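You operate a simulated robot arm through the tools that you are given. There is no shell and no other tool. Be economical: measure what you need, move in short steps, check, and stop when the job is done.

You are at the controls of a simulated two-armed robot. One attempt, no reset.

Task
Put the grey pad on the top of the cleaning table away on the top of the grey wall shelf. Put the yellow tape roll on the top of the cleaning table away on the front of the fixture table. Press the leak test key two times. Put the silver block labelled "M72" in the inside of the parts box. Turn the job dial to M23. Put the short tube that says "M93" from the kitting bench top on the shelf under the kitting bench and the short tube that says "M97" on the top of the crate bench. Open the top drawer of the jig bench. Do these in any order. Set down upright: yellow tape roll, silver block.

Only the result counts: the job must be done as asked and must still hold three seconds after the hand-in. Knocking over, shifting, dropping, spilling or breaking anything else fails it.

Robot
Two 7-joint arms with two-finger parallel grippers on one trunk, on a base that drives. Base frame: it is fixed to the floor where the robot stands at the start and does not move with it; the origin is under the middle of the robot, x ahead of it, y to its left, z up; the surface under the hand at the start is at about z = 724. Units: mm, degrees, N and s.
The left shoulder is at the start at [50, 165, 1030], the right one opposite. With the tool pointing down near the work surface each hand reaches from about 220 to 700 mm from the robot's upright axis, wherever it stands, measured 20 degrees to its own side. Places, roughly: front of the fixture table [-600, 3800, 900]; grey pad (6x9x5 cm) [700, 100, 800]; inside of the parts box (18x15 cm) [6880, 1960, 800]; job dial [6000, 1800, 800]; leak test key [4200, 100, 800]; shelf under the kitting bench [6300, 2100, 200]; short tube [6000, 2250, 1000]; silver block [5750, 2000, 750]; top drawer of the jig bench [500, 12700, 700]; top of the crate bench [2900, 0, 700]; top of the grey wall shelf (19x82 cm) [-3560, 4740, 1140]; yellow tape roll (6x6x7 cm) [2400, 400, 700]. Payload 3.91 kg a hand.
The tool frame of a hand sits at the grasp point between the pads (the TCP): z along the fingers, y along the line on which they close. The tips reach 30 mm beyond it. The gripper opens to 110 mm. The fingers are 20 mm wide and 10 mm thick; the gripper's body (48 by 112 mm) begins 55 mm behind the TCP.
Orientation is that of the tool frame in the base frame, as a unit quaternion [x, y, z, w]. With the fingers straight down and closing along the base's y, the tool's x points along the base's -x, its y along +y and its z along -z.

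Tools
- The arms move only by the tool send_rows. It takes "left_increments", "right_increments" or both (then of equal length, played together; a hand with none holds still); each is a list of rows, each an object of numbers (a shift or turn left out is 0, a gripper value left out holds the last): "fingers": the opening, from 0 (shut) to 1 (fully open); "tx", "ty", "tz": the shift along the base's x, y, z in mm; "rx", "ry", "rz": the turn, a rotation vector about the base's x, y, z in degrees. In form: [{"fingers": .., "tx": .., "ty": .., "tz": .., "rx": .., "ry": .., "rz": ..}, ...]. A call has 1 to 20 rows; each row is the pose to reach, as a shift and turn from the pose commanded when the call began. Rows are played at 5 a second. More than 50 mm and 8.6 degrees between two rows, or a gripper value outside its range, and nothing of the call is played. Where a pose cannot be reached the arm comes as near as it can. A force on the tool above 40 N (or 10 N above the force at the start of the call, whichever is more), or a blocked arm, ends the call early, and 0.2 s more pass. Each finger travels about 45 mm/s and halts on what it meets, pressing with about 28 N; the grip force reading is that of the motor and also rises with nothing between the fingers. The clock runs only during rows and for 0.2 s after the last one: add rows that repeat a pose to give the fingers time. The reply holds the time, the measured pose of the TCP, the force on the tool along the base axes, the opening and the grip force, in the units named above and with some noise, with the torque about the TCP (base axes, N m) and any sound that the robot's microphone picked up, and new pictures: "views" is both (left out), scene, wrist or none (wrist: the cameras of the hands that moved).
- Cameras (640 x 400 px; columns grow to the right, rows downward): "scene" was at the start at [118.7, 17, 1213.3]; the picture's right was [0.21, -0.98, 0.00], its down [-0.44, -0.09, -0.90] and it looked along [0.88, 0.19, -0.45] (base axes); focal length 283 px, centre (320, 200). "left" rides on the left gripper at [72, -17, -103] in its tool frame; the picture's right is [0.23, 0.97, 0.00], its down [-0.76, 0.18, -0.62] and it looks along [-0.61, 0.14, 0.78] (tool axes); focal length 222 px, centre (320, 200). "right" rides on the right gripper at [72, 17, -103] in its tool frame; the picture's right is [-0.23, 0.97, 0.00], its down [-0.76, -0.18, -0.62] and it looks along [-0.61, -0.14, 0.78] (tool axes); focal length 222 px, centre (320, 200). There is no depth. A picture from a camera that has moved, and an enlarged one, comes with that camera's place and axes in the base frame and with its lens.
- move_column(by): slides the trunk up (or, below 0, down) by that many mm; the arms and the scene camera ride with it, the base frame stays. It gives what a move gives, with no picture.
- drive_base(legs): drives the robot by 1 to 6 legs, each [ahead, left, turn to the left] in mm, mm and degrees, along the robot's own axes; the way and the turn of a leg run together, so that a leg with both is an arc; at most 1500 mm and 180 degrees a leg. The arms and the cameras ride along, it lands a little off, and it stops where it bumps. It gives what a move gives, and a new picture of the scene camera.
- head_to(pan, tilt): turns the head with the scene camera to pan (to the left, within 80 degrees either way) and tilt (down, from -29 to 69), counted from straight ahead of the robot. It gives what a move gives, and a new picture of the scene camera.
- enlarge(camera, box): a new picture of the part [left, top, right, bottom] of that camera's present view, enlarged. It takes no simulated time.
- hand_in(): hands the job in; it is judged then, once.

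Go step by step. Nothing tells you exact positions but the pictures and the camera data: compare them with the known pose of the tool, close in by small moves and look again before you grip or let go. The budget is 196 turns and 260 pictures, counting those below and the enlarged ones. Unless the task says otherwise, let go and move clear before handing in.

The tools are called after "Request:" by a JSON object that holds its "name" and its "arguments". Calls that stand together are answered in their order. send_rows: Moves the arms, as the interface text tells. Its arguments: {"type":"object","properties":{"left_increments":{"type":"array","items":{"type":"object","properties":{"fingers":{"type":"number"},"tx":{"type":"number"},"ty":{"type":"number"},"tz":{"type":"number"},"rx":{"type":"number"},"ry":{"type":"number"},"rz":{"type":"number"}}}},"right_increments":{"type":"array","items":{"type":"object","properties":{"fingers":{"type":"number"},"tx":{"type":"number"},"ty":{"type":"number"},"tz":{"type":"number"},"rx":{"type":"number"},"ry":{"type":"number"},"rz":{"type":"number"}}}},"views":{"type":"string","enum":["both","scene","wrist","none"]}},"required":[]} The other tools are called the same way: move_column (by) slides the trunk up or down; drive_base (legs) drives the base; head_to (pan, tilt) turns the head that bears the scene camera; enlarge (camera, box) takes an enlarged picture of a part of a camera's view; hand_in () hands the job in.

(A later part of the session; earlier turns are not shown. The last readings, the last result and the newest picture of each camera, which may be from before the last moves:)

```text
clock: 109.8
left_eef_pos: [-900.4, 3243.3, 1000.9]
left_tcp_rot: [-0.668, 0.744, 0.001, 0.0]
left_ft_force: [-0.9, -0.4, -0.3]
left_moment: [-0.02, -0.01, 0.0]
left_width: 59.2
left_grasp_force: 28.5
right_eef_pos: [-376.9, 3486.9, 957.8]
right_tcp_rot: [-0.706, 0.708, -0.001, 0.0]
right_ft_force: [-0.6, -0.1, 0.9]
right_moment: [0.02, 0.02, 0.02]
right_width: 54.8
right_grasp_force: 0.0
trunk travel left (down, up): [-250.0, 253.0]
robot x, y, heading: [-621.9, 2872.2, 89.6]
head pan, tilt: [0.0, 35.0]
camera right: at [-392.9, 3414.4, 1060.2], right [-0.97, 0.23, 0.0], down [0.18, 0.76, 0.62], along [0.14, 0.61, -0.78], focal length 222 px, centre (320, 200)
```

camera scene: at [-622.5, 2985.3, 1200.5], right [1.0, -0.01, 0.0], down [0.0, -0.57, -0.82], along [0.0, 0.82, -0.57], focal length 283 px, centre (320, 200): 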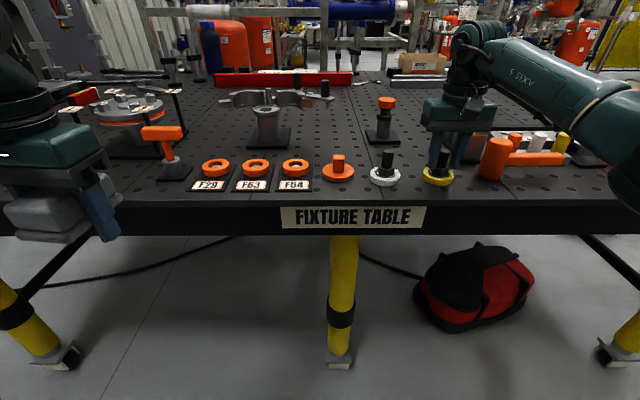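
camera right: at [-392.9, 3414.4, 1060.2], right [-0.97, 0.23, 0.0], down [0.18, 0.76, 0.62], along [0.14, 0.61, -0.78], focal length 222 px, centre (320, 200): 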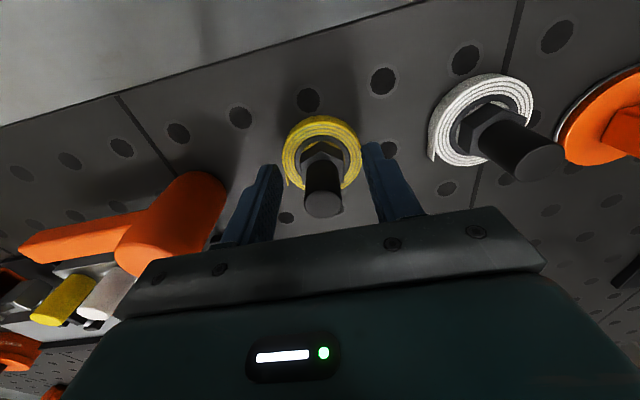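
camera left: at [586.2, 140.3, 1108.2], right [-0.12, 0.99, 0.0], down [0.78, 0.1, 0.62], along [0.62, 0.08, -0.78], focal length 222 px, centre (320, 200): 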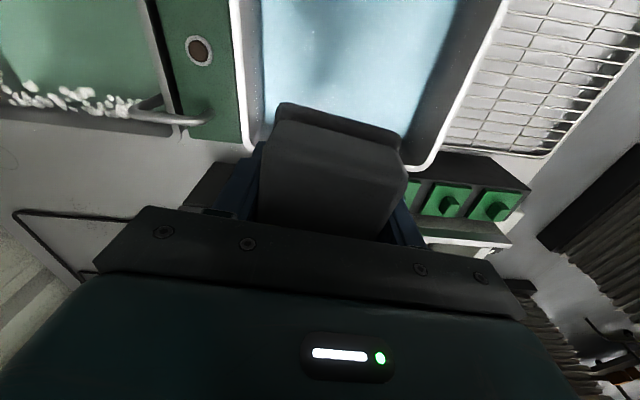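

The roll stands upright. Lift straight up and withdraw the right hand, then back off and head for the wall shelf.

Request:
{"name": "send_rows", "arguments": {"right_increments": [{"tz": 40}, {"tz": 80}, {"tz": 110}, {"tz": 110, "ty": -50, "tx": -30}, {"tz": 110, "ty": -100, "tx": -60}, {"tz": 100, "ty": -150, "tx": -90}, {"tz": 80, "ty": -200, "tx": -110}], "views": "scene"}}

Request:
{"name": "drive_base", "arguments": {"legs": [[-600, 0, 90]]}}

Request:
{"name": "head_to", "arguments": {"pan": -35, "tilt": 8}}

```text
refused: row 4 steps farther than a row can; nothing moved
```

```text
clock: 113.9
left_eef_pos: [-627.4, 2208.4, 999.8]
left_tcp_rot: [0.997, -0.078, 0.0, 0.0]
left_ft_force: [0.0, 0.2, 0.0]
left_moment: [-0.01, 0.0, -0.01]
left_width: 59.3
left_grasp_force: 28.1
right_eef_pos: [-847.1, 2744.3, 956.7]
right_tcp_rot: [1.0, -0.025, 0.001, 0.0]
right_ft_force: [0.1, -0.5, -0.3]
right_moment: [-0.01, 0.0, 0.03]
right_width: 55.1
right_grasp_force: 0.1
trunk travel left (down, up): [-250.0, 253.0]
robot x, y, heading: [-240.9, 2468.0, 177.3]
head pan, tilt: [0.0, 35.0]
cut short: leg 1
camera scene: at [-360.4, 2473.7, 1199.9], right [0.05, 1.0, 0.0], down [0.57, -0.03, -0.82], along [-0.82, 0.04, -0.57], focal length 283 px, centre (320, 200)
```

scene: 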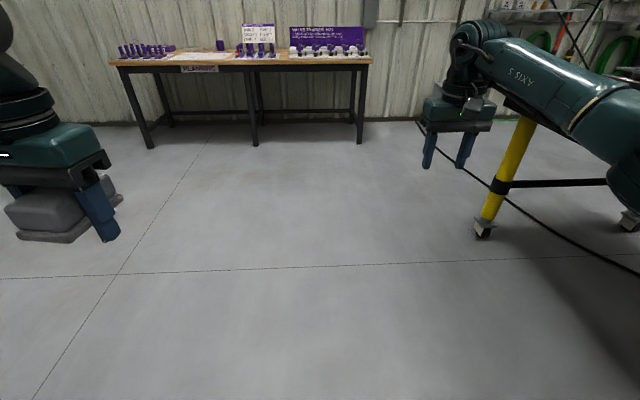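

```text
clock: 114.9
left_eef_pos: [-628.0, 2208.9, 1000.5]
left_tcp_rot: [0.997, -0.077, 0.0, 0.0]
left_ft_force: [0.0, 0.4, -0.2]
left_moment: [-0.03, 0.02, 0.02]
left_width: 59.5
left_grasp_force: 27.8
right_eef_pos: [-846.7, 2744.5, 955.5]
right_tcp_rot: [1.0, -0.026, 0.0, 0.0]
right_ft_force: [-0.4, 0.4, 0.5]
right_moment: [-0.01, 0.02, 0.0]
right_width: 54.8
right_grasp_force: 0.0
trunk travel left (down, up): [-250.0, 253.0]
robot x, y, heading: [-244.4, 2473.7, 176.9]
head pan, tilt: [-35.0, 8.0]
camera scene: at [-345.7, 2526.2, 1243.2], right [0.61, 0.79, 0.0], down [0.11, -0.09, -0.99], along [-0.78, 0.61, -0.14], focal length 283 px, centre (320, 200)
```

scene: 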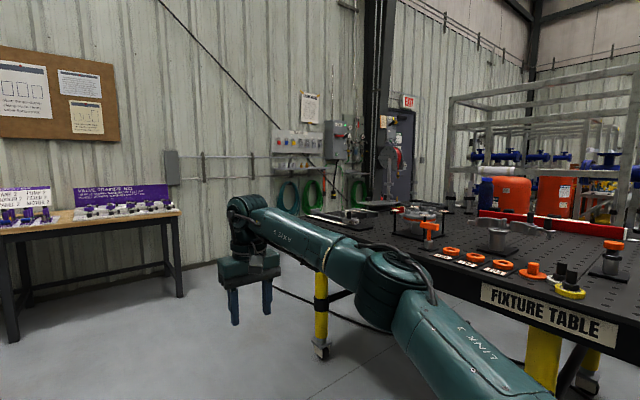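

The lift was refused yet the base moved, which is bad. I need to check whether anything on the fixture table was disturbed.

Request:
{"name": "enlarge", "arguments": {"camera": "scene", "box": [400, 190, 640, 340]}}

```text
2.67 times, centred on (520, 265) of scene
camera zoom: at [-345.7, 2526.2, 1243.2], right [0.61, 0.79, 0.0], down [0.11, -0.09, -0.99], along [-0.78, 0.61, -0.14], focal length 754 px, centre (-213, 27)
```

zoom: 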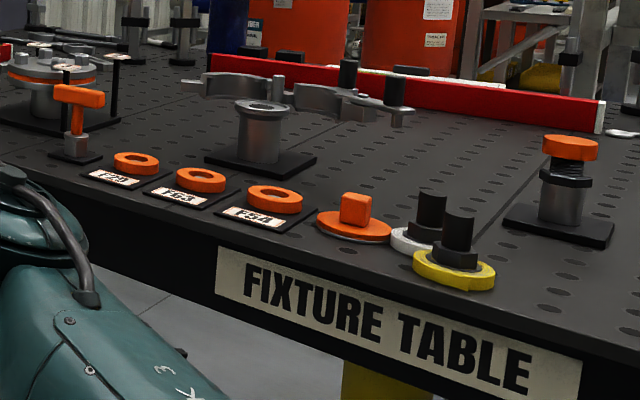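

The yellow roll was dragged toward the front edge and pushed into the white roll, which seems displaced by roughly 40–50 mm; both still upright. I'll retract the hand safely, return to the same viewpoint, and compare so I can put the white roll back.

Request:
{"name": "send_rows", "arguments": {"right_increments": [{"tz": 40}, {"tz": 40, "tx": 40}, {"tz": 40, "tx": 80}, {"tz": 40, "tx": 120, "ty": -25}, {"tz": 40, "tx": 160, "ty": -50}, {"tz": 40, "tx": 195, "ty": -80}, {"tz": 40, "tx": 200, "ty": -120}], "views": "none"}}

```text
clock: 116.5
left_eef_pos: [-627.4, 2207.5, 999.5]
left_tcp_rot: [0.997, -0.077, 0.0, 0.0]
left_ft_force: [0.3, 0.3, -1.1]
left_moment: [-0.01, 0.01, -0.01]
left_width: 58.9
left_grasp_force: 28.2
right_eef_pos: [-646.5, 2625.6, 996.1]
right_tcp_rot: [1.0, -0.026, 0.0, 0.0]
right_ft_force: [0.2, 0.2, -0.3]
right_moment: [0.0, 0.0, 0.01]
right_width: 54.6
right_grasp_force: 0.0
trunk travel left (down, up): [-250.0, 253.0]
robot x, y, heading: [-242.9, 2470.1, 176.8]
head pan, tilt: [-35.0, 8.0]
```

Request:
{"name": "drive_base", "arguments": {"legs": [[0, 0, -87], [0, 380, 0], [340, 0, 0]]}}

Request:
{"name": "head_to", "arguments": {"pan": 0, "tilt": 35}}

```text
clock: 125.9
left_eef_pos: [-898.6, 3175.0, 1000.3]
left_tcp_rot: [-0.67, 0.743, 0.0, 0.0]
left_ft_force: [0.3, 0.2, -1.0]
left_moment: [-0.02, 0.0, -0.07]
left_width: 59.2
left_grasp_force: 28.2
right_eef_pos: [-481.3, 3214.9, 996.4]
right_tcp_rot: [-0.707, 0.707, -0.001, -0.001]
right_ft_force: [-0.1, -0.3, -0.8]
right_moment: [-0.01, -0.04, 0.0]
right_width: 55.3
right_grasp_force: 0.0
trunk travel left (down, up): [-250.0, 253.0]
robot x, y, heading: [-616.5, 2798.8, 90.0]
head pan, tilt: [-35.0, 8.0]
camera scene: at [-563.9, 2906.9, 1243.2], right [0.82, -0.57, 0.0], down [-0.08, -0.11, -0.99], along [0.57, 0.81, -0.14], focal length 283 px, centre (320, 200)
```

scene: 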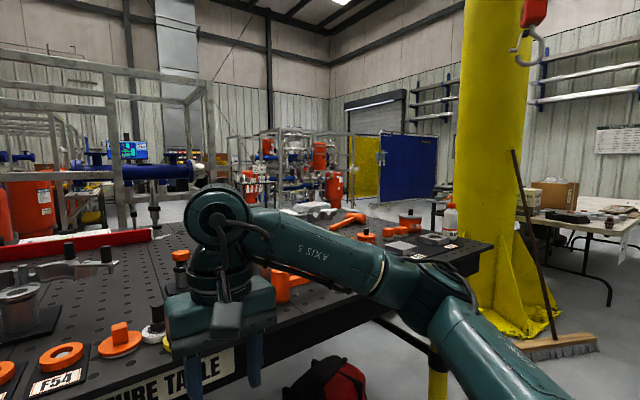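

```text
clock: 126.9
left_eef_pos: [-897.9, 3174.4, 1000.8]
left_tcp_rot: [-0.669, 0.743, 0.0, 0.0]
left_ft_force: [0.6, 0.4, -0.9]
left_moment: [0.01, 0.01, 0.02]
left_width: 59.1
left_grasp_force: 27.8
right_eef_pos: [-481.6, 3214.9, 996.7]
right_tcp_rot: [-0.707, 0.707, 0.0, 0.0]
right_ft_force: [0.2, -0.3, -0.1]
right_moment: [-0.02, 0.01, 0.01]
right_width: 55.1
right_grasp_force: 0.0
trunk travel left (down, up): [-250.0, 253.0]
robot x, y, heading: [-618.5, 2805.3, 89.7]
head pan, tilt: [0.0, 35.0]
camera scene: at [-617.0, 2918.9, 1199.9], right [1.0, 0.0, 0.0], down [0.0, -0.57, -0.82], along [0.0, 0.82, -0.57], focal length 283 px, centre (320, 200)
```

scene: 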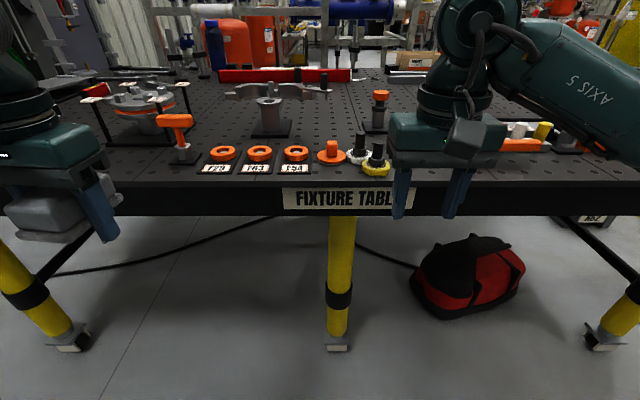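

Zooming to compare orange knob, white and yellow positions with the earlier picture.

Request:
{"name": "enlarge", "arguments": {"camera": "scene", "box": [200, 110, 424, 250]}}

```text
2.86 times, centred on (312, 180) of scene
camera zoom: at [-617.0, 2918.9, 1199.9], right [1.0, 0.0, 0.0], down [0.0, -0.57, -0.82], along [0.0, 0.82, -0.57], focal length 808 px, centre (343, 257)
```

zoom: 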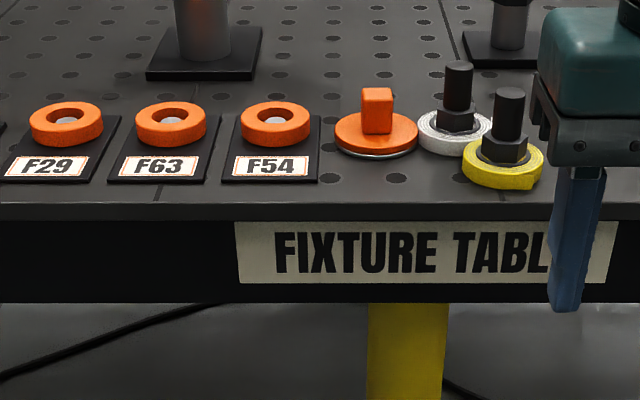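

White has shifted about (-38,+20) mm from its original (-488,3491), and the orange knob perhaps several mm. I'll return to the earlier base position, move yellow away first, then restore white.

Request:
{"name": "drive_base", "arguments": {"legs": [[75, 0, 0]]}}

Request:
{"name": "send_rows", "arguments": {"right_increments": [{"tz": 40}, {"tz": 50, "ty": 45, "tx": -5}, {"tz": 50, "ty": 90, "tx": -10}, {"tz": 50, "ty": 130, "tx": -15}, {"tz": 50, "ty": 130, "tx": -15}], "views": "both"}}

```text
clock: 127.9
left_eef_pos: [-897.1, 3249.4, 999.4]
left_tcp_rot: [-0.67, 0.743, 0.0, 0.0]
left_ft_force: [0.5, -0.3, -1.8]
left_moment: [0.01, -0.02, 0.01]
left_width: 59.2
left_grasp_force: 27.8
right_eef_pos: [-482.1, 3289.6, 998.0]
right_tcp_rot: [-0.707, 0.707, 0.0, 0.0]
right_ft_force: [0.3, -0.3, -0.2]
right_moment: [0.0, -0.02, -0.02]
right_width: 55.0
right_grasp_force: 0.1
trunk travel left (down, up): [-250.0, 253.0]
robot x, y, heading: [-615.5, 2877.2, 90.1]
head pan, tilt: [0.0, 35.0]
camera scene: at [-617.1, 2993.9, 1199.8], right [1.0, 0.0, 0.0], down [0.0, -0.57, -0.82], along [0.0, 0.82, -0.57], focal length 283 px, centre (320, 200)
```

scene: 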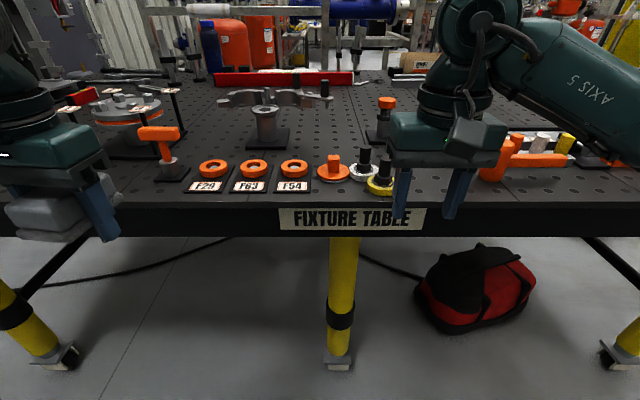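

```text
clock: 129.1
left_eef_pos: [-897.2, 3247.9, 1000.8]
left_tcp_rot: [-0.669, 0.743, 0.0, 0.0]
left_ft_force: [-0.8, 0.5, -1.4]
left_moment: [0.02, 0.02, -0.01]
left_width: 59.5
left_grasp_force: 27.6
right_eef_pos: [-498.2, 3420.5, 1049.0]
right_tcp_rot: [0.708, -0.706, 0.001, 0.0]
right_ft_force: [0.1, -0.5, 0.3]
right_moment: [0.01, -0.02, -0.02]
right_width: 54.9
right_grasp_force: 0.1
trunk travel left (down, up): [-250.0, 253.0]
robot x, y, heading: [-621.5, 2875.4, 89.8]
head pan, tilt: [0.0, 35.0]
camera scene: at [-617.0, 2993.4, 1199.9], right [1.0, 0.0, 0.0], down [0.0, -0.57, -0.82], along [0.0, 0.82, -0.57], focal length 283 px, centre (320, 200)
camera right: at [-513.8, 3347.6, 1152.1], right [-0.97, 0.23, 0.0], down [0.18, 0.76, 0.62], along [0.14, 0.61, -0.78], focal length 222 px, centre (320, 200)
```

scene: 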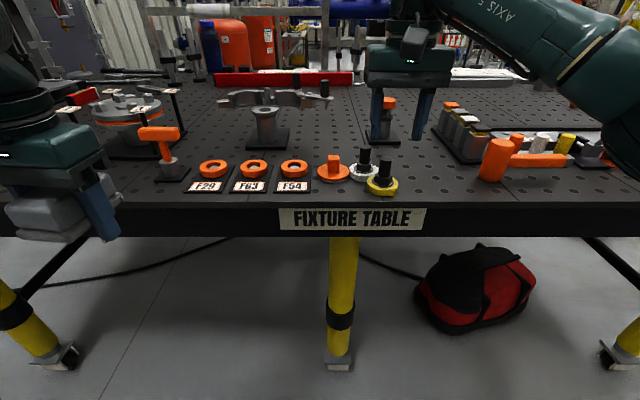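
right: 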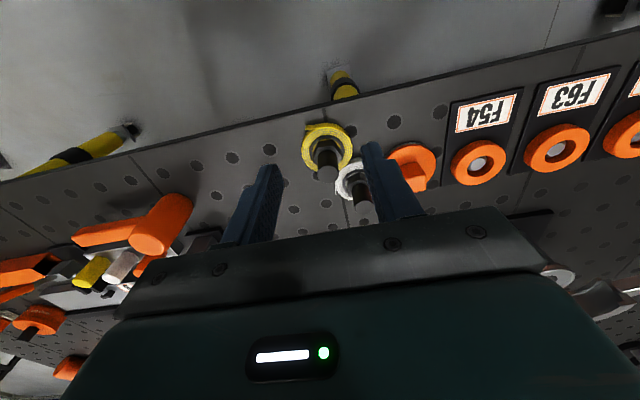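

Yellow centre confirmed at (-496,3462). Descend with fingers at 55 mm.

Request:
{"name": "send_rows", "arguments": {"right_increments": [{"tx": 2, "ty": 42}, {"tx": 2, "ty": 42, "tz": -45}, {"tx": 2, "ty": 42, "tz": -60}, {"tx": 2, "ty": 42, "tz": -60}], "views": "both"}}

```text
clock: 130.1
left_eef_pos: [-897.6, 3248.6, 999.4]
left_tcp_rot: [-0.669, 0.743, 0.001, 0.0]
left_ft_force: [-0.1, 0.7, -0.4]
left_moment: [-0.01, -0.05, -0.04]
left_width: 59.1
left_grasp_force: 28.1
right_eef_pos: [-494.9, 3462.1, 987.8]
right_tcp_rot: [0.707, -0.707, 0.0, 0.0]
right_ft_force: [-0.2, 0.8, -0.2]
right_moment: [0.0, 0.0, -0.03]
right_width: 54.9
right_grasp_force: 0.0
trunk travel left (down, up): [-250.0, 253.0]
robot x, y, heading: [-619.5, 2879.5, 90.0]
head pan, tilt: [0.0, 35.0]
camera scene: at [-617.1, 2993.4, 1199.9], right [1.0, 0.0, 0.0], down [0.0, -0.57, -0.82], along [0.0, 0.82, -0.57], focal length 283 px, centre (320, 200)
camera right: at [-511.5, 3388.3, 1089.7], right [-0.97, 0.23, 0.0], down [0.18, 0.76, 0.62], along [0.14, 0.61, -0.78], focal length 222 px, centre (320, 200)
```

scene: 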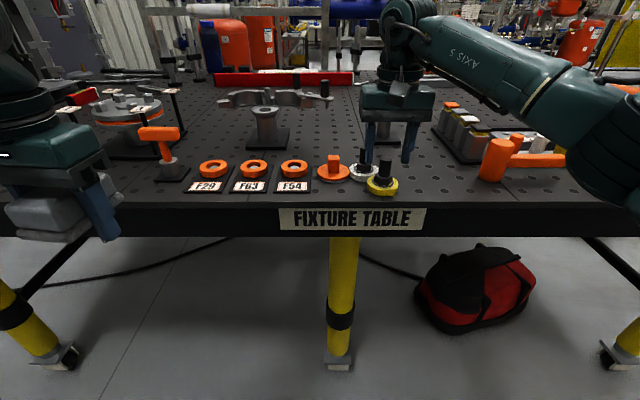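
right: 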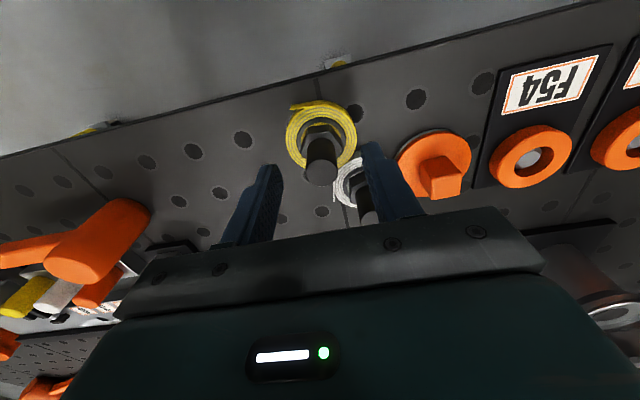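

Well centred. Descend 30 mm, close, and lift the yellow roll.

Request:
{"name": "send_rows", "arguments": {"right_increments": [{"tz": -29}, {"tz": -29}, {"tz": -29, "fingers": 0}, {"tz": -29, "fingers": 0}, {"tz": -29, "fingers": 0}, {"tz": -29, "fingers": 0}, {"tz": -29, "fingers": 0}, {"tz": 10, "fingers": 0}, {"tz": 50, "fingers": 0}, {"tz": 60, "fingers": 0}], "views": "both"}}

```text
clock: 132.3
left_eef_pos: [-897.6, 3249.1, 999.8]
left_tcp_rot: [-0.67, 0.743, 0.0, 0.0]
left_ft_force: [-0.8, 0.1, -1.5]
left_moment: [-0.02, 0.02, -0.01]
left_width: 59.5
left_grasp_force: 28.5
right_eef_pos: [-494.8, 3460.0, 1047.9]
right_tcp_rot: [0.708, -0.706, 0.0, 0.0]
right_ft_force: [-0.2, 0.1, -1.5]
right_moment: [-0.02, 0.01, 0.01]
right_width: 31.6
right_grasp_force: 27.9
trunk travel left (down, up): [-250.0, 253.0]
robot x, y, heading: [-615.0, 2878.3, 89.9]
head pan, tilt: [0.0, 35.0]
camera scene: at [-617.1, 2993.4, 1199.8], right [1.0, 0.0, 0.0], down [0.0, -0.57, -0.82], along [0.0, 0.82, -0.57], focal length 283 px, centre (320, 200)
camera right: at [-512.4, 3387.4, 1151.1], right [-0.97, 0.23, 0.0], down [0.18, 0.76, 0.62], along [0.14, 0.61, -0.78], focal length 222 px, centre (320, 200)
```

scene: 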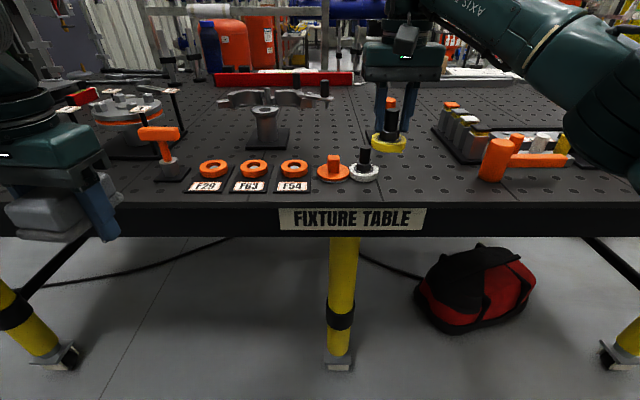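
right: 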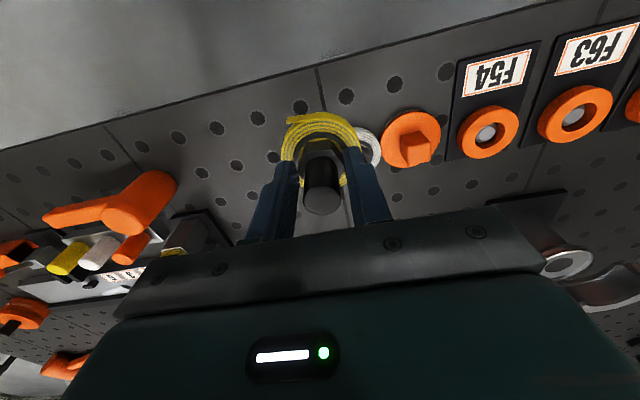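

Carry yellow to (-375,3485) and set it down.

Request:
{"name": "send_rows", "arguments": {"right_increments": [{"tx": 40, "ty": 8}, {"tx": 80, "ty": 16}, {"tx": 120, "ty": 25}, {"tx": 120, "ty": 25, "tz": -40}, {"tx": 120, "ty": 25, "tz": -75}, {"tx": 120, "ty": 25, "tz": -85}, {"tx": 120, "ty": 25, "tz": -90}, {"tx": 120, "ty": 25, "tz": -90}], "views": "scene"}}

```text
clock: 134.1
left_eef_pos: [-896.3, 3248.1, 1000.2]
left_tcp_rot: [-0.67, 0.742, 0.001, 0.001]
left_ft_force: [-0.3, 0.3, -0.3]
left_moment: [-0.01, 0.03, 0.02]
left_width: 59.4
left_grasp_force: 28.0
right_eef_pos: [-377.3, 3487.6, 958.7]
right_tcp_rot: [0.707, -0.707, -0.001, 0.0]
right_ft_force: [0.0, 0.0, 4.8]
right_moment: [-0.04, -0.02, 0.0]
right_width: 31.8
right_grasp_force: 28.3
trunk travel left (down, up): [-250.0, 253.0]
robot x, y, heading: [-617.6, 2880.8, 90.1]
head pan, tilt: [0.0, 35.0]
camera scene: at [-617.2, 2993.0, 1200.0], right [1.0, 0.0, 0.0], down [0.0, -0.57, -0.82], along [0.0, 0.82, -0.57], focal length 283 px, centre (320, 200)
```

scene: 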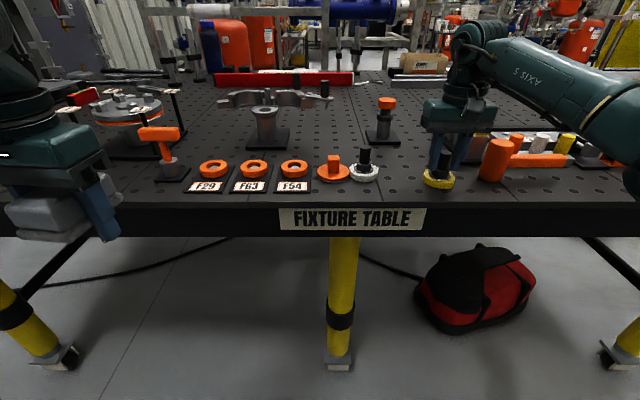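

Contact made gently (5 N). Open, lift straight, and move above the white roll.

Request:
{"name": "send_rows", "arguments": {"right_increments": [{"fingers": 0.5}, {"fingers": 0.5}, {"fingers": 0.5}, {"fingers": 0.5}, {"tz": 40, "fingers": 0.5}, {"tz": 80, "fingers": 0.5}, {"tz": 95, "tx": -40, "fingers": 0.5}, {"tz": 95, "tx": -85, "fingers": 0.5}, {"tz": 95, "tx": -130, "fingers": 0.5}, {"tz": 95, "tx": -150, "ty": 10, "fingers": 0.5}, {"tz": 95, "tx": -150, "ty": 10, "fingers": 0.5}], "views": "both"}}

```text
clock: 136.5
left_eef_pos: [-898.7, 3248.9, 1000.4]
left_tcp_rot: [-0.67, 0.743, 0.0, 0.0]
left_ft_force: [-0.1, -0.2, -1.5]
left_moment: [-0.02, -0.01, 0.01]
left_width: 59.3
left_grasp_force: 28.7
right_eef_pos: [-526.3, 3485.0, 1050.0]
right_tcp_rot: [0.708, -0.706, 0.001, 0.0]
right_ft_force: [-0.3, 0.1, -0.5]
right_moment: [-0.05, -0.01, 0.03]
right_width: 55.0
right_grasp_force: 0.1
right hand out of reach, approached as far as the arm can: row 10, 11
trunk travel left (down, up): [-250.0, 253.0]
robot x, y, heading: [-616.5, 2876.5, 90.0]
head pan, tilt: [0.0, 35.0]
camera scene: at [-617.2, 2993.4, 1199.8], right [1.0, 0.0, 0.0], down [0.0, -0.57, -0.82], along [0.0, 0.82, -0.57], focal length 283 px, centre (320, 200)
camera right: at [-543.2, 3411.8, 1153.0], right [-0.97, 0.23, 0.0], down [0.18, 0.76, 0.62], along [0.14, 0.61, -0.78], focal length 222 px, centre (320, 200)
```

scene: 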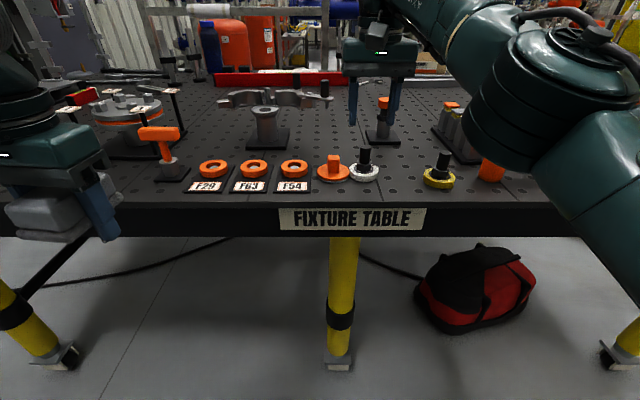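
right: 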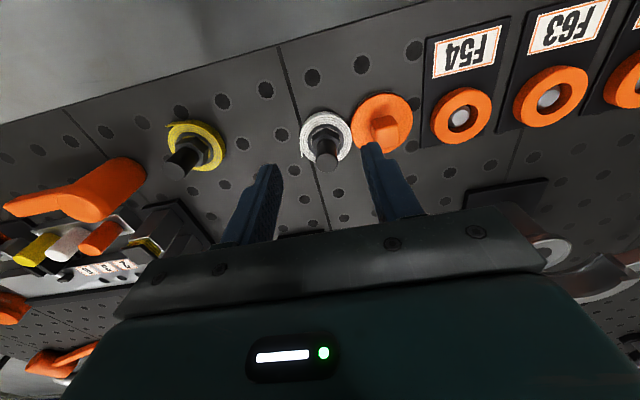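

White is at (-526,3513). Drive ahead 45 mm for reach, then position over it.

Request:
{"name": "drive_base", "arguments": {"legs": [[45, 0, 0]]}}

Request:
{"name": "send_rows", "arguments": {"right_increments": [{"ty": -15}, {"ty": -15, "tz": -35}, {"ty": -15, "tz": -60}, {"ty": -15, "tz": -60}], "views": "wrist"}}

```text
clock: 137.4
left_eef_pos: [-898.0, 3294.0, 999.2]
left_tcp_rot: [-0.67, 0.742, 0.0, 0.0]
left_ft_force: [-1.2, 0.2, -0.8]
left_moment: [-0.02, 0.0, -0.02]
left_width: 59.1
left_grasp_force: 28.4
right_eef_pos: [-527.0, 3530.5, 1049.7]
right_tcp_rot: [0.707, -0.707, 0.0, 0.0]
right_ft_force: [0.5, 0.3, 0.5]
right_moment: [-0.01, -0.01, -0.06]
right_width: 55.2
right_grasp_force: 0.1
trunk travel left (down, up): [-250.0, 253.0]
robot x, y, heading: [-615.6, 2920.5, 90.4]
head pan, tilt: [0.0, 35.0]
camera scene: at [-617.2, 3038.2, 1199.8], right [1.0, 0.0, 0.0], down [0.0, -0.57, -0.82], along [0.0, 0.82, -0.57], focal length 283 px, centre (320, 200)
```

scene: 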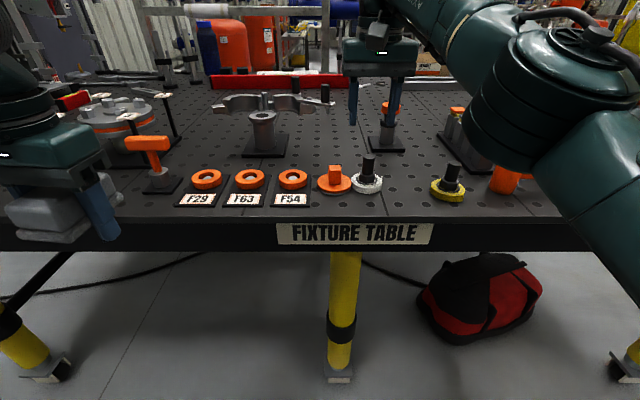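

```text
clock: 138.4
left_eef_pos: [-897.4, 3292.8, 1000.3]
left_tcp_rot: [-0.67, 0.742, 0.0, 0.0]
left_ft_force: [0.1, -0.1, -0.8]
left_moment: [0.03, 0.0, -0.02]
left_width: 59.6
left_grasp_force: 28.4
right_eef_pos: [-528.3, 3513.7, 988.3]
right_tcp_rot: [0.707, -0.707, 0.001, 0.0]
right_ft_force: [-0.1, 0.2, -0.3]
right_moment: [-0.02, 0.05, 0.0]
right_width: 54.9
right_grasp_force: 0.1
trunk travel left (down, up): [-250.0, 253.0]
robot x, y, heading: [-616.7, 2921.3, 89.9]
head pan, tilt: [0.0, 35.0]
camera right: at [-544.4, 3440.5, 1092.1], right [-0.97, 0.23, 0.0], down [0.18, 0.76, 0.62], along [0.14, 0.61, -0.78], focal length 222 px, centre (320, 200)
```

right: 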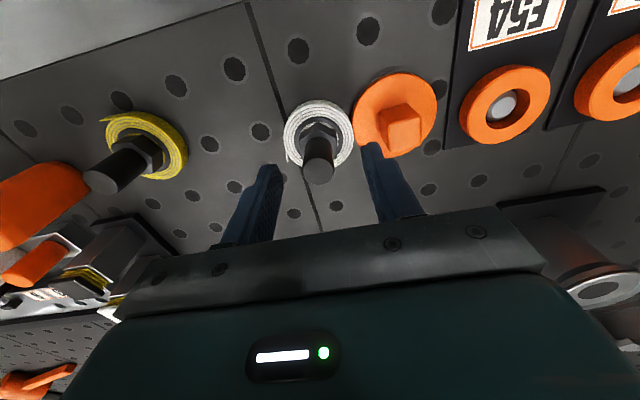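

White is centred under the gripper. The table seam (x≈-501) confirms its original place was ~(-488,3491). Descend, grip.

Request:
{"name": "send_rows", "arguments": {"right_increments": [{"tz": -29}, {"tz": -29}, {"tz": -29, "fingers": 0}, {"tz": -29, "fingers": 0}, {"tz": -29, "fingers": 0}, {"tz": -29, "fingers": 0}, {"tz": -29, "fingers": 0}, {"tz": -14, "fingers": 0}], "views": "none"}}

```text
clock: 140.2
left_eef_pos: [-898.0, 3293.5, 1000.8]
left_tcp_rot: [-0.67, 0.742, 0.001, 0.0]
left_ft_force: [-1.0, 0.3, -0.3]
left_moment: [-0.01, 0.02, 0.03]
left_width: 59.3
left_grasp_force: 27.9
right_eef_pos: [-526.5, 3513.9, 979.0]
right_tcp_rot: [0.707, -0.707, -0.001, 0.001]
right_ft_force: [-0.1, -0.2, -1.6]
right_moment: [0.02, 0.01, -0.03]
right_width: 21.0
right_grasp_force: 28.1
trunk travel left (down, up): [-250.0, 253.0]
robot x, y, heading: [-616.0, 2924.5, 90.0]
head pan, tilt: [0.0, 35.0]
```

Gripped on the post and lifted slightly. Carry to (-488,3491), and lower to contact.

Request:
{"name": "send_rows", "arguments": {"right_increments": [{"tx": 20, "ty": -11}, {"tx": 39, "ty": -22}, {"tx": 39, "ty": -22}], "views": "wrist"}}

```text
clock: 141.0
left_eef_pos: [-896.9, 3293.3, 1001.3]
left_tcp_rot: [-0.669, 0.743, -0.001, 0.001]
left_ft_force: [-0.1, -0.7, -1.6]
left_moment: [0.03, 0.01, -0.02]
left_width: 59.3
left_grasp_force: 27.4
right_eef_pos: [-487.4, 3494.8, 975.3]
right_tcp_rot: [0.708, -0.706, 0.0, 0.0]
right_ft_force: [-0.1, 0.3, -0.5]
right_moment: [0.01, -0.01, -0.02]
right_width: 21.3
right_grasp_force: 28.0
trunk travel left (down, up): [-250.0, 253.0]
robot x, y, heading: [-617.0, 2922.1, 89.8]
head pan, tilt: [0.0, 35.0]
camera right: at [-503.6, 3420.3, 1078.1], right [-0.97, 0.23, 0.0], down [0.18, 0.76, 0.62], along [0.14, 0.61, -0.78], focal length 222 px, centre (320, 200)
```

right: 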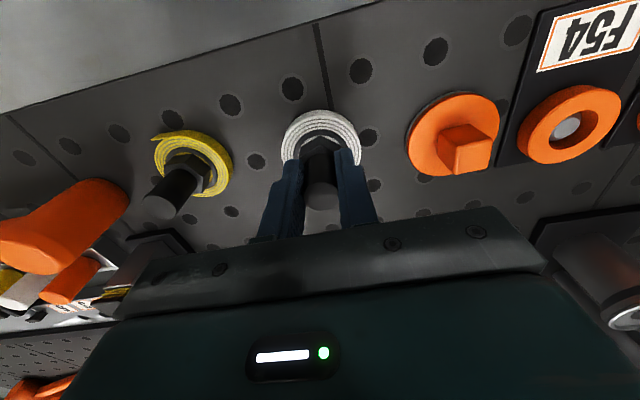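

Request:
{"name": "send_rows", "arguments": {"right_increments": [{"ty": -2, "tz": -7}, {"ty": -2, "tz": -12}, {"ty": -2, "tz": -15}, {"ty": -2, "tz": -15}], "views": "none"}}

```text
clock: 142.0
left_eef_pos: [-898.0, 3292.7, 1000.5]
left_tcp_rot: [-0.67, 0.743, 0.001, 0.0]
left_ft_force: [-0.3, 0.2, -0.7]
left_moment: [0.01, -0.01, 0.02]
left_width: 59.1
left_grasp_force: 28.3
right_eef_pos: [-487.0, 3490.2, 960.7]
right_tcp_rot: [-0.706, 0.708, 0.0, 0.001]
right_ft_force: [0.6, 1.2, 2.4]
right_moment: [-0.02, 0.02, -0.03]
right_width: 20.9
right_grasp_force: 27.9
trunk travel left (down, up): [-250.0, 253.0]
robot x, y, heading: [-617.0, 2922.2, 89.8]
head pan, tilt: [0.0, 35.0]
```

Touching. Open to 55 mm, lift straight up and go to the earlier reference viewpoint to compare.

Request:
{"name": "send_rows", "arguments": {"right_increments": [{"tz": -1, "fingers": 0.5}, {"tz": -1, "fingers": 0.5}, {"tz": -1, "fingers": 0.5}, {"tz": -1, "fingers": 0.5}, {"tz": -1, "fingers": 0.5}, {"tz": 40}, {"tz": 64}, {"tz": 64, "tx": 40, "ty": -12}, {"tz": 64, "tx": 80, "ty": -25}, {"tz": 64, "tx": 113, "ty": -38}, {"tz": 64, "tx": 113, "ty": -38}], "views": "both"}}

```text
clock: 144.4
left_eef_pos: [-896.8, 3292.3, 1000.5]
left_tcp_rot: [-0.67, 0.742, 0.0, 0.0]
left_ft_force: [0.2, 0.2, -1.4]
left_moment: [0.03, 0.01, 0.01]
left_width: 59.1
left_grasp_force: 28.3
right_eef_pos: [-371.4, 3452.4, 1023.4]
right_tcp_rot: [0.708, -0.706, -0.001, 0.001]
right_ft_force: [-0.9, -0.1, -0.2]
right_moment: [0.0, -0.03, 0.0]
right_width: 55.3
right_grasp_force: 0.1
trunk travel left (down, up): [-250.0, 253.0]
robot x, y, heading: [-620.7, 2922.9, 90.0]
head pan, tilt: [0.0, 35.0]
camera scene: at [-617.2, 3037.7, 1199.8], right [1.0, 0.0, 0.0], down [0.0, -0.57, -0.82], along [0.0, 0.82, -0.57], focal length 283 px, centre (320, 200)
camera right: at [-388.2, 3379.3, 1126.7], right [-0.97, 0.23, 0.0], down [0.18, 0.76, 0.62], along [0.14, 0.61, -0.78], focal length 222 px, centre (320, 200)
```

scene: 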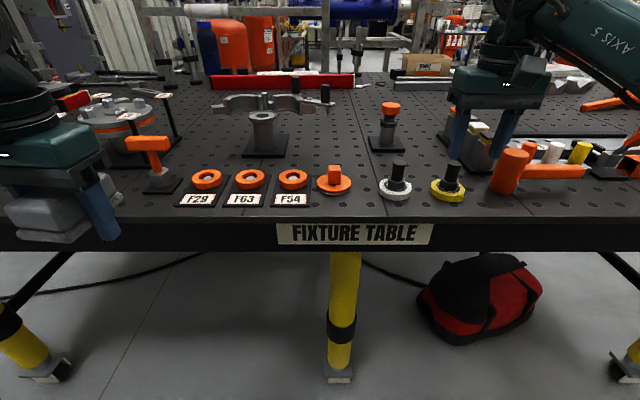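
right: 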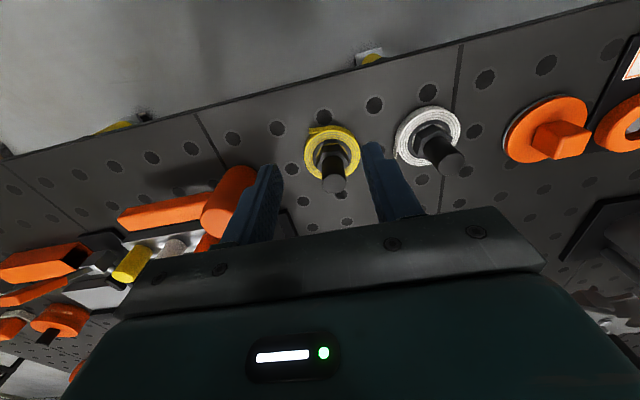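

Compared with the reference view, white is still ~11 mm too far right and the orange knob ~8 mm too far left. I'll fine-correct white first.

Request:
{"name": "send_rows", "arguments": {"right_increments": [{"tx": -40, "ty": 14}, {"tx": -80, "ty": 28}, {"tx": -105, "ty": 42}, {"tx": -105, "ty": 42, "tz": -30}, {"tx": -105, "ty": 42, "tz": -30}], "views": "wrist"}}

```text
clock: 145.6
left_eef_pos: [-897.4, 3292.3, 1000.5]
left_tcp_rot: [-0.67, 0.743, 0.0, 0.0]
left_ft_force: [-0.2, 0.2, -0.2]
left_moment: [0.0, 0.0, -0.01]
left_width: 59.4
left_grasp_force: 27.4
right_eef_pos: [-477.7, 3494.7, 995.1]
right_tcp_rot: [0.707, -0.707, 0.0, 0.0]
right_ft_force: [0.1, 0.5, 0.5]
right_moment: [0.0, -0.02, 0.0]
right_width: 55.1
right_grasp_force: 0.0
trunk travel left (down, up): [-250.0, 253.0]
robot x, y, heading: [-618.3, 2923.3, 90.1]
head pan, tilt: [0.0, 35.0]
camera right: at [-494.9, 3421.7, 1098.4], right [-0.97, 0.23, 0.0], down [0.18, 0.76, 0.62], along [0.14, 0.61, -0.78], focal length 222 px, centre (320, 200)
```

right: 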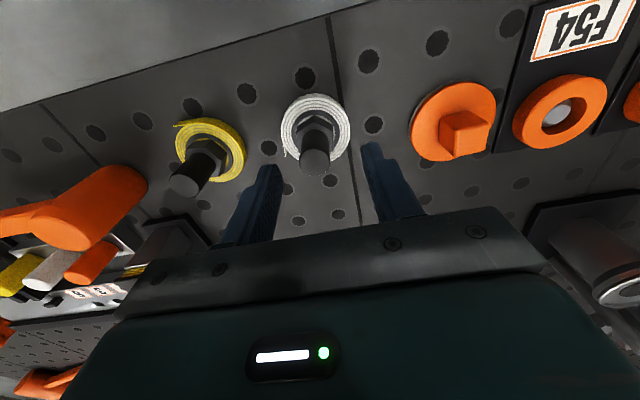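

White is at (-475.7,3491.5); target (-487.5,3491.5). Regrip, lift 10 mm, shift -10, lower to firmer contact.

Request:
{"name": "send_rows", "arguments": {"right_increments": [{"tz": -30}, {"tz": -37}, {"tz": -37, "fingers": 0}, {"tz": -37, "fingers": 0}, {"tz": -37, "fingers": 0}, {"tz": -37, "fingers": 0}, {"tz": -37, "fingers": 0}, {"tz": -25}, {"tz": -25, "tx": -10}, {"tz": -31, "tx": -10}, {"tz": -36, "tx": -10}, {"tz": -38, "tx": -10}, {"tz": -38, "tx": -10}], "views": "wrist"}}

```text
clock: 148.4
left_eef_pos: [-898.2, 3292.4, 999.0]
left_tcp_rot: [-0.67, 0.743, 0.0, 0.0]
left_ft_force: [-0.5, 0.6, -1.2]
left_moment: [0.0, -0.03, -0.04]
left_width: 59.3
left_grasp_force: 28.4
right_eef_pos: [-488.9, 3494.2, 957.5]
right_tcp_rot: [-0.707, 0.707, 0.001, 0.0]
right_ft_force: [1.0, 2.2, 8.0]
right_moment: [-0.06, -0.06, 0.0]
right_width: 31.5
right_grasp_force: 27.9
trunk travel left (down, up): [-250.0, 253.0]
robot x, y, heading: [-616.9, 2918.5, 90.1]
head pan, tilt: [0.0, 35.0]
camera right: at [-505.7, 3421.0, 1060.1], right [-0.97, 0.23, 0.0], down [0.18, 0.76, 0.63], along [0.14, 0.61, -0.78], focal length 222 px, centre (320, 200)
```

right: 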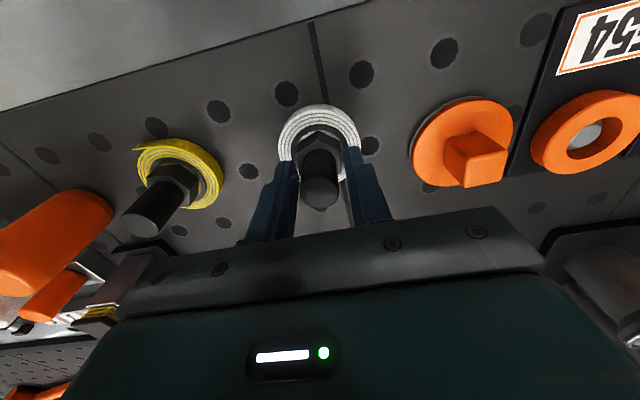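

Now it's held on the nut, in contact. Release and lift, then return to the reference viewpoint.

Request:
{"name": "send_rows", "arguments": {"right_increments": [{"tz": 0, "fingers": 0.5}, {"tz": 0, "fingers": 0.5}, {"tz": 0, "fingers": 0.5}, {"tz": 0, "fingers": 0.5}, {"tz": 0, "fingers": 0.5}, {"tz": 40}, {"tz": 66}, {"tz": 66, "tx": 40, "ty": -14}, {"tz": 66, "tx": 80, "ty": -28}, {"tz": 66, "tx": 115, "ty": -42}, {"tz": 66, "tx": 115, "ty": -42}], "views": "wrist"}}

```text
clock: 150.8
left_eef_pos: [-896.4, 3292.5, 1000.1]
left_tcp_rot: [-0.67, 0.742, 0.0, 0.0]
left_ft_force: [-0.4, 0.3, -0.4]
left_moment: [0.03, 0.02, -0.01]
left_width: 59.3
left_grasp_force: 27.5
right_eef_pos: [-376.6, 3454.5, 1024.3]
right_tcp_rot: [0.708, -0.706, 0.0, 0.0]
right_ft_force: [-0.3, 0.4, 1.0]
right_moment: [-0.01, -0.02, 0.01]
right_width: 55.1
right_grasp_force: 0.0
trunk travel left (down, up): [-250.0, 253.0]
robot x, y, heading: [-619.2, 2920.9, 90.0]
head pan, tilt: [0.0, 35.0]
camera right: at [-392.8, 3380.6, 1127.3], right [-0.97, 0.23, 0.0], down [0.18, 0.76, 0.62], along [0.14, 0.61, -0.78], focal length 222 px, centre (320, 200)
```

right: 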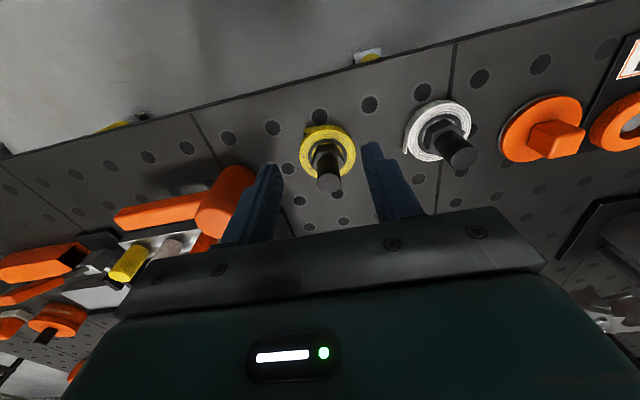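

White is back within a few mm. The orange knob appears ~9 mm left of its original place; I'll look at it from above and nudge it back.

Request:
{"name": "send_rows", "arguments": {"right_increments": [{"tx": -45, "ty": 12}, {"tx": -90, "ty": 24}, {"tx": -135, "ty": 36}, {"tx": -180, "ty": 48}, {"tx": -218, "ty": 60}, {"tx": -218, "ty": 60, "tz": -20}, {"tx": -218, "ty": 60, "tz": -20}], "views": "both"}}

```text
clock: 152.4
left_eef_pos: [-897.2, 3292.8, 1000.9]
left_tcp_rot: [-0.67, 0.742, 0.0, 0.001]
left_ft_force: [0.6, -0.4, -1.1]
left_moment: [0.01, 0.01, -0.03]
left_width: 59.2
left_grasp_force: 27.6
right_eef_pos: [-592.6, 3513.3, 1003.6]
right_tcp_rot: [0.708, -0.706, 0.0, 0.0]
right_ft_force: [0.8, -0.7, -0.6]
right_moment: [0.02, 0.02, 0.04]
right_width: 55.3
right_grasp_force: 0.2
trunk travel left (down, up): [-250.0, 253.0]
robot x, y, heading: [-616.1, 2920.3, 90.1]
head pan, tilt: [0.0, 35.0]
camera scene: at [-617.2, 3037.7, 1199.9], right [1.0, 0.0, 0.0], down [0.0, -0.57, -0.82], along [0.0, 0.82, -0.57], focal length 283 px, centre (320, 200)
camera right: at [-610.2, 3440.0, 1106.2], right [-0.97, 0.23, 0.0], down [0.18, 0.76, 0.62], along [0.14, 0.61, -0.78], focal length 222 px, centre (320, 200)
```

scene: 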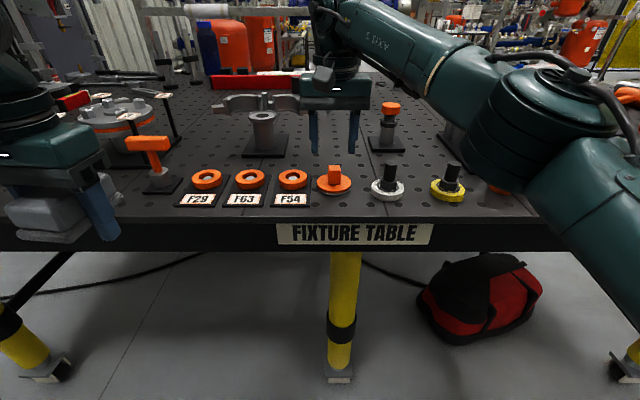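
right: 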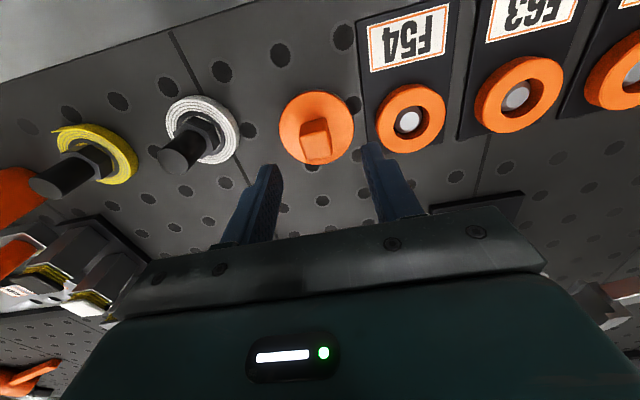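

The orange knob is within about 5 mm of where it was; white is at (-488,3491). Good — leave them. Raise and retract the right hand.

Request:
{"name": "send_rows", "arguments": {"right_increments": [{"tz": 45}, {"tz": 80}, {"tz": 80, "ty": -45}, {"tz": 80, "ty": -90}, {"tz": 80, "ty": -135, "tx": 10}, {"tz": 60, "ty": -175, "tx": 30}, {"tz": 40, "ty": -210, "tx": 55}, {"tz": 0, "ty": -230, "tx": 70}], "views": "none"}}

```text
clock: 154.2
left_eef_pos: [-897.9, 3293.2, 1000.4]
left_tcp_rot: [-0.67, 0.742, -0.001, -0.001]
left_ft_force: [0.5, 1.2, -1.9]
left_moment: [-0.07, 0.01, -0.03]
left_width: 59.3
left_grasp_force: 27.7
right_eef_pos: [-522.5, 3294.8, 1003.3]
right_tcp_rot: [-0.687, 0.726, -0.001, -0.014]
right_ft_force: [-1.1, -11.2, -3.2]
right_moment: [0.86, -0.13, 0.03]
right_width: 54.8
right_grasp_force: 0.1
right hand out of reach, approached as far as the arm can: row 1, 2, 3, 4, 5, 6
trunk travel left (down, up): [-250.0, 253.0]
robot x, y, heading: [-615.1, 2923.7, 89.9]
head pan, tilt: [0.0, 35.0]
```

There's an 11 N force on the right hand. Check before moving the base.

Request:
{"name": "send_rows", "arguments": {"right_increments": [{"tz": 0}, {"tz": 0}], "views": "both"}}

```text
clock: 154.8
left_eef_pos: [-897.9, 3293.2, 998.9]
left_tcp_rot: [-0.67, 0.742, 0.0, 0.0]
left_ft_force: [-0.4, 0.5, -1.0]
left_moment: [0.01, 0.02, -0.02]
left_width: 59.1
left_grasp_force: 27.8
right_eef_pos: [-522.7, 3282.1, 999.3]
right_tcp_rot: [-0.707, 0.707, 0.0, 0.0]
right_ft_force: [0.2, -0.4, -0.8]
right_moment: [0.0, -0.02, 0.02]
right_width: 55.0
right_grasp_force: 0.0
trunk travel left (down, up): [-250.0, 253.0]
robot x, y, heading: [-615.4, 2925.2, 89.9]
head pan, tilt: [0.0, 35.0]
camera scene: at [-617.1, 3037.8, 1199.8], right [1.0, 0.0, 0.0], down [0.0, -0.57, -0.82], along [0.0, 0.82, -0.57], focal length 283 px, centre (320, 200)
camera right: at [-539.3, 3210.0, 1102.2], right [-0.97, 0.23, 0.0], down [0.18, 0.76, 0.62], along [0.14, 0.61, -0.78], focal length 222 px, centre (320, 200)
```

scene: 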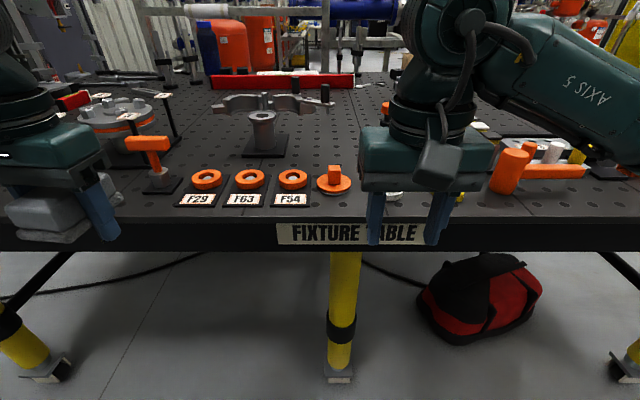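
right: 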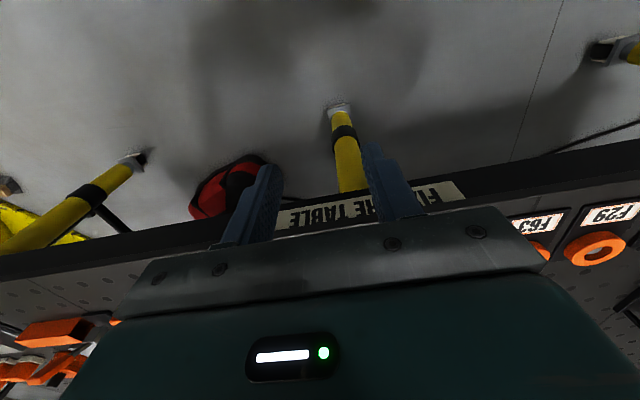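

Settled, no contact. Back off and move left toward the wall-shelf area.

Request:
{"name": "drive_base", "arguments": {"legs": [[-600, 0, 0], [0, 1000, 0], [0, 830, 0]]}}

Request:
{"name": "head_to", "arguments": {"pan": 25, "tilt": 10}}

```text
clock: 174.3
left_eef_pos: [-2744.3, 2614.0, 1001.3]
left_tcp_rot: [-0.686, 0.728, 0.0, 0.0]
left_ft_force: [0.2, 0.4, -0.5]
left_moment: [0.0, -0.03, 0.02]
left_width: 59.3
left_grasp_force: 28.0
right_eef_pos: [-2368.8, 2622.7, 999.3]
right_tcp_rot: [0.722, -0.692, 0.0, 0.0]
right_ft_force: [0.5, -0.6, 0.1]
right_moment: [-0.02, 0.02, 0.0]
right_width: 55.0
right_grasp_force: 0.1
trunk travel left (down, up): [-250.0, 253.0]
robot x, y, heading: [-2446.2, 2256.5, 92.5]
head pan, tilt: [0.0, 35.0]
camera scene: at [-2453.2, 2372.4, 1199.8], right [1.0, 0.04, 0.0], down [0.03, -0.57, -0.82], along [-0.04, 0.82, -0.57], focal length 283 px, centre (320, 200)
```

scene: 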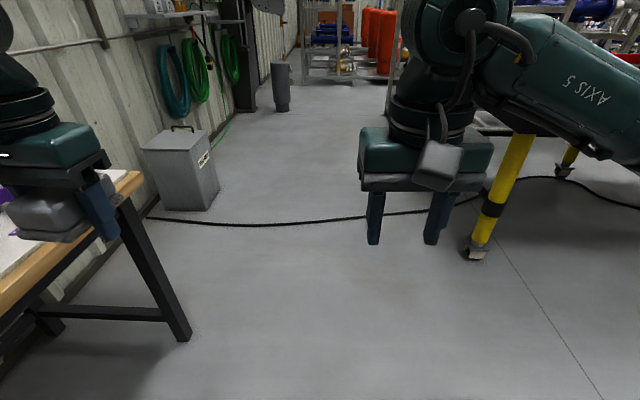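

```text
clock: 175.2
left_eef_pos: [-2744.3, 2614.8, 999.7]
left_tcp_rot: [-0.686, 0.728, 0.0, 0.0]
left_ft_force: [0.1, -0.1, -0.3]
left_moment: [-0.01, 0.0, 0.0]
left_width: 59.4
left_grasp_force: 27.6
right_eef_pos: [-2370.2, 2621.0, 1000.3]
right_tcp_rot: [0.722, -0.692, 0.0, -0.001]
right_ft_force: [0.6, 0.6, -0.1]
right_moment: [0.02, -0.01, 0.02]
right_width: 55.1
right_grasp_force: 0.0
trunk travel left (down, up): [-250.0, 253.0]
robot x, y, heading: [-2446.1, 2255.5, 92.6]
head pan, tilt: [25.0, 10.0]
camera scene: at [-2492.2, 2367.0, 1239.9], right [0.89, 0.46, 0.0], down [0.08, -0.15, -0.98], along [-0.45, 0.87, -0.17], focal length 283 px, centre (320, 200)
```

scene: 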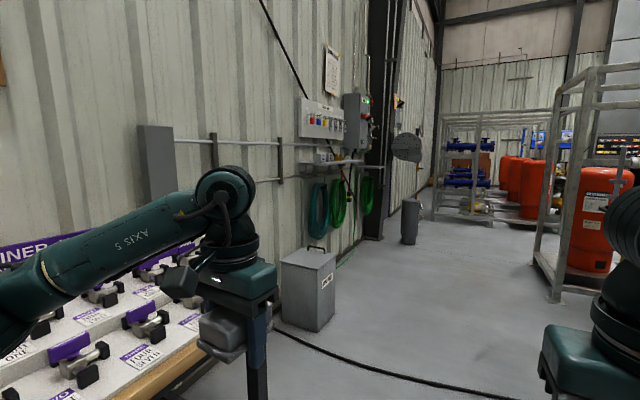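

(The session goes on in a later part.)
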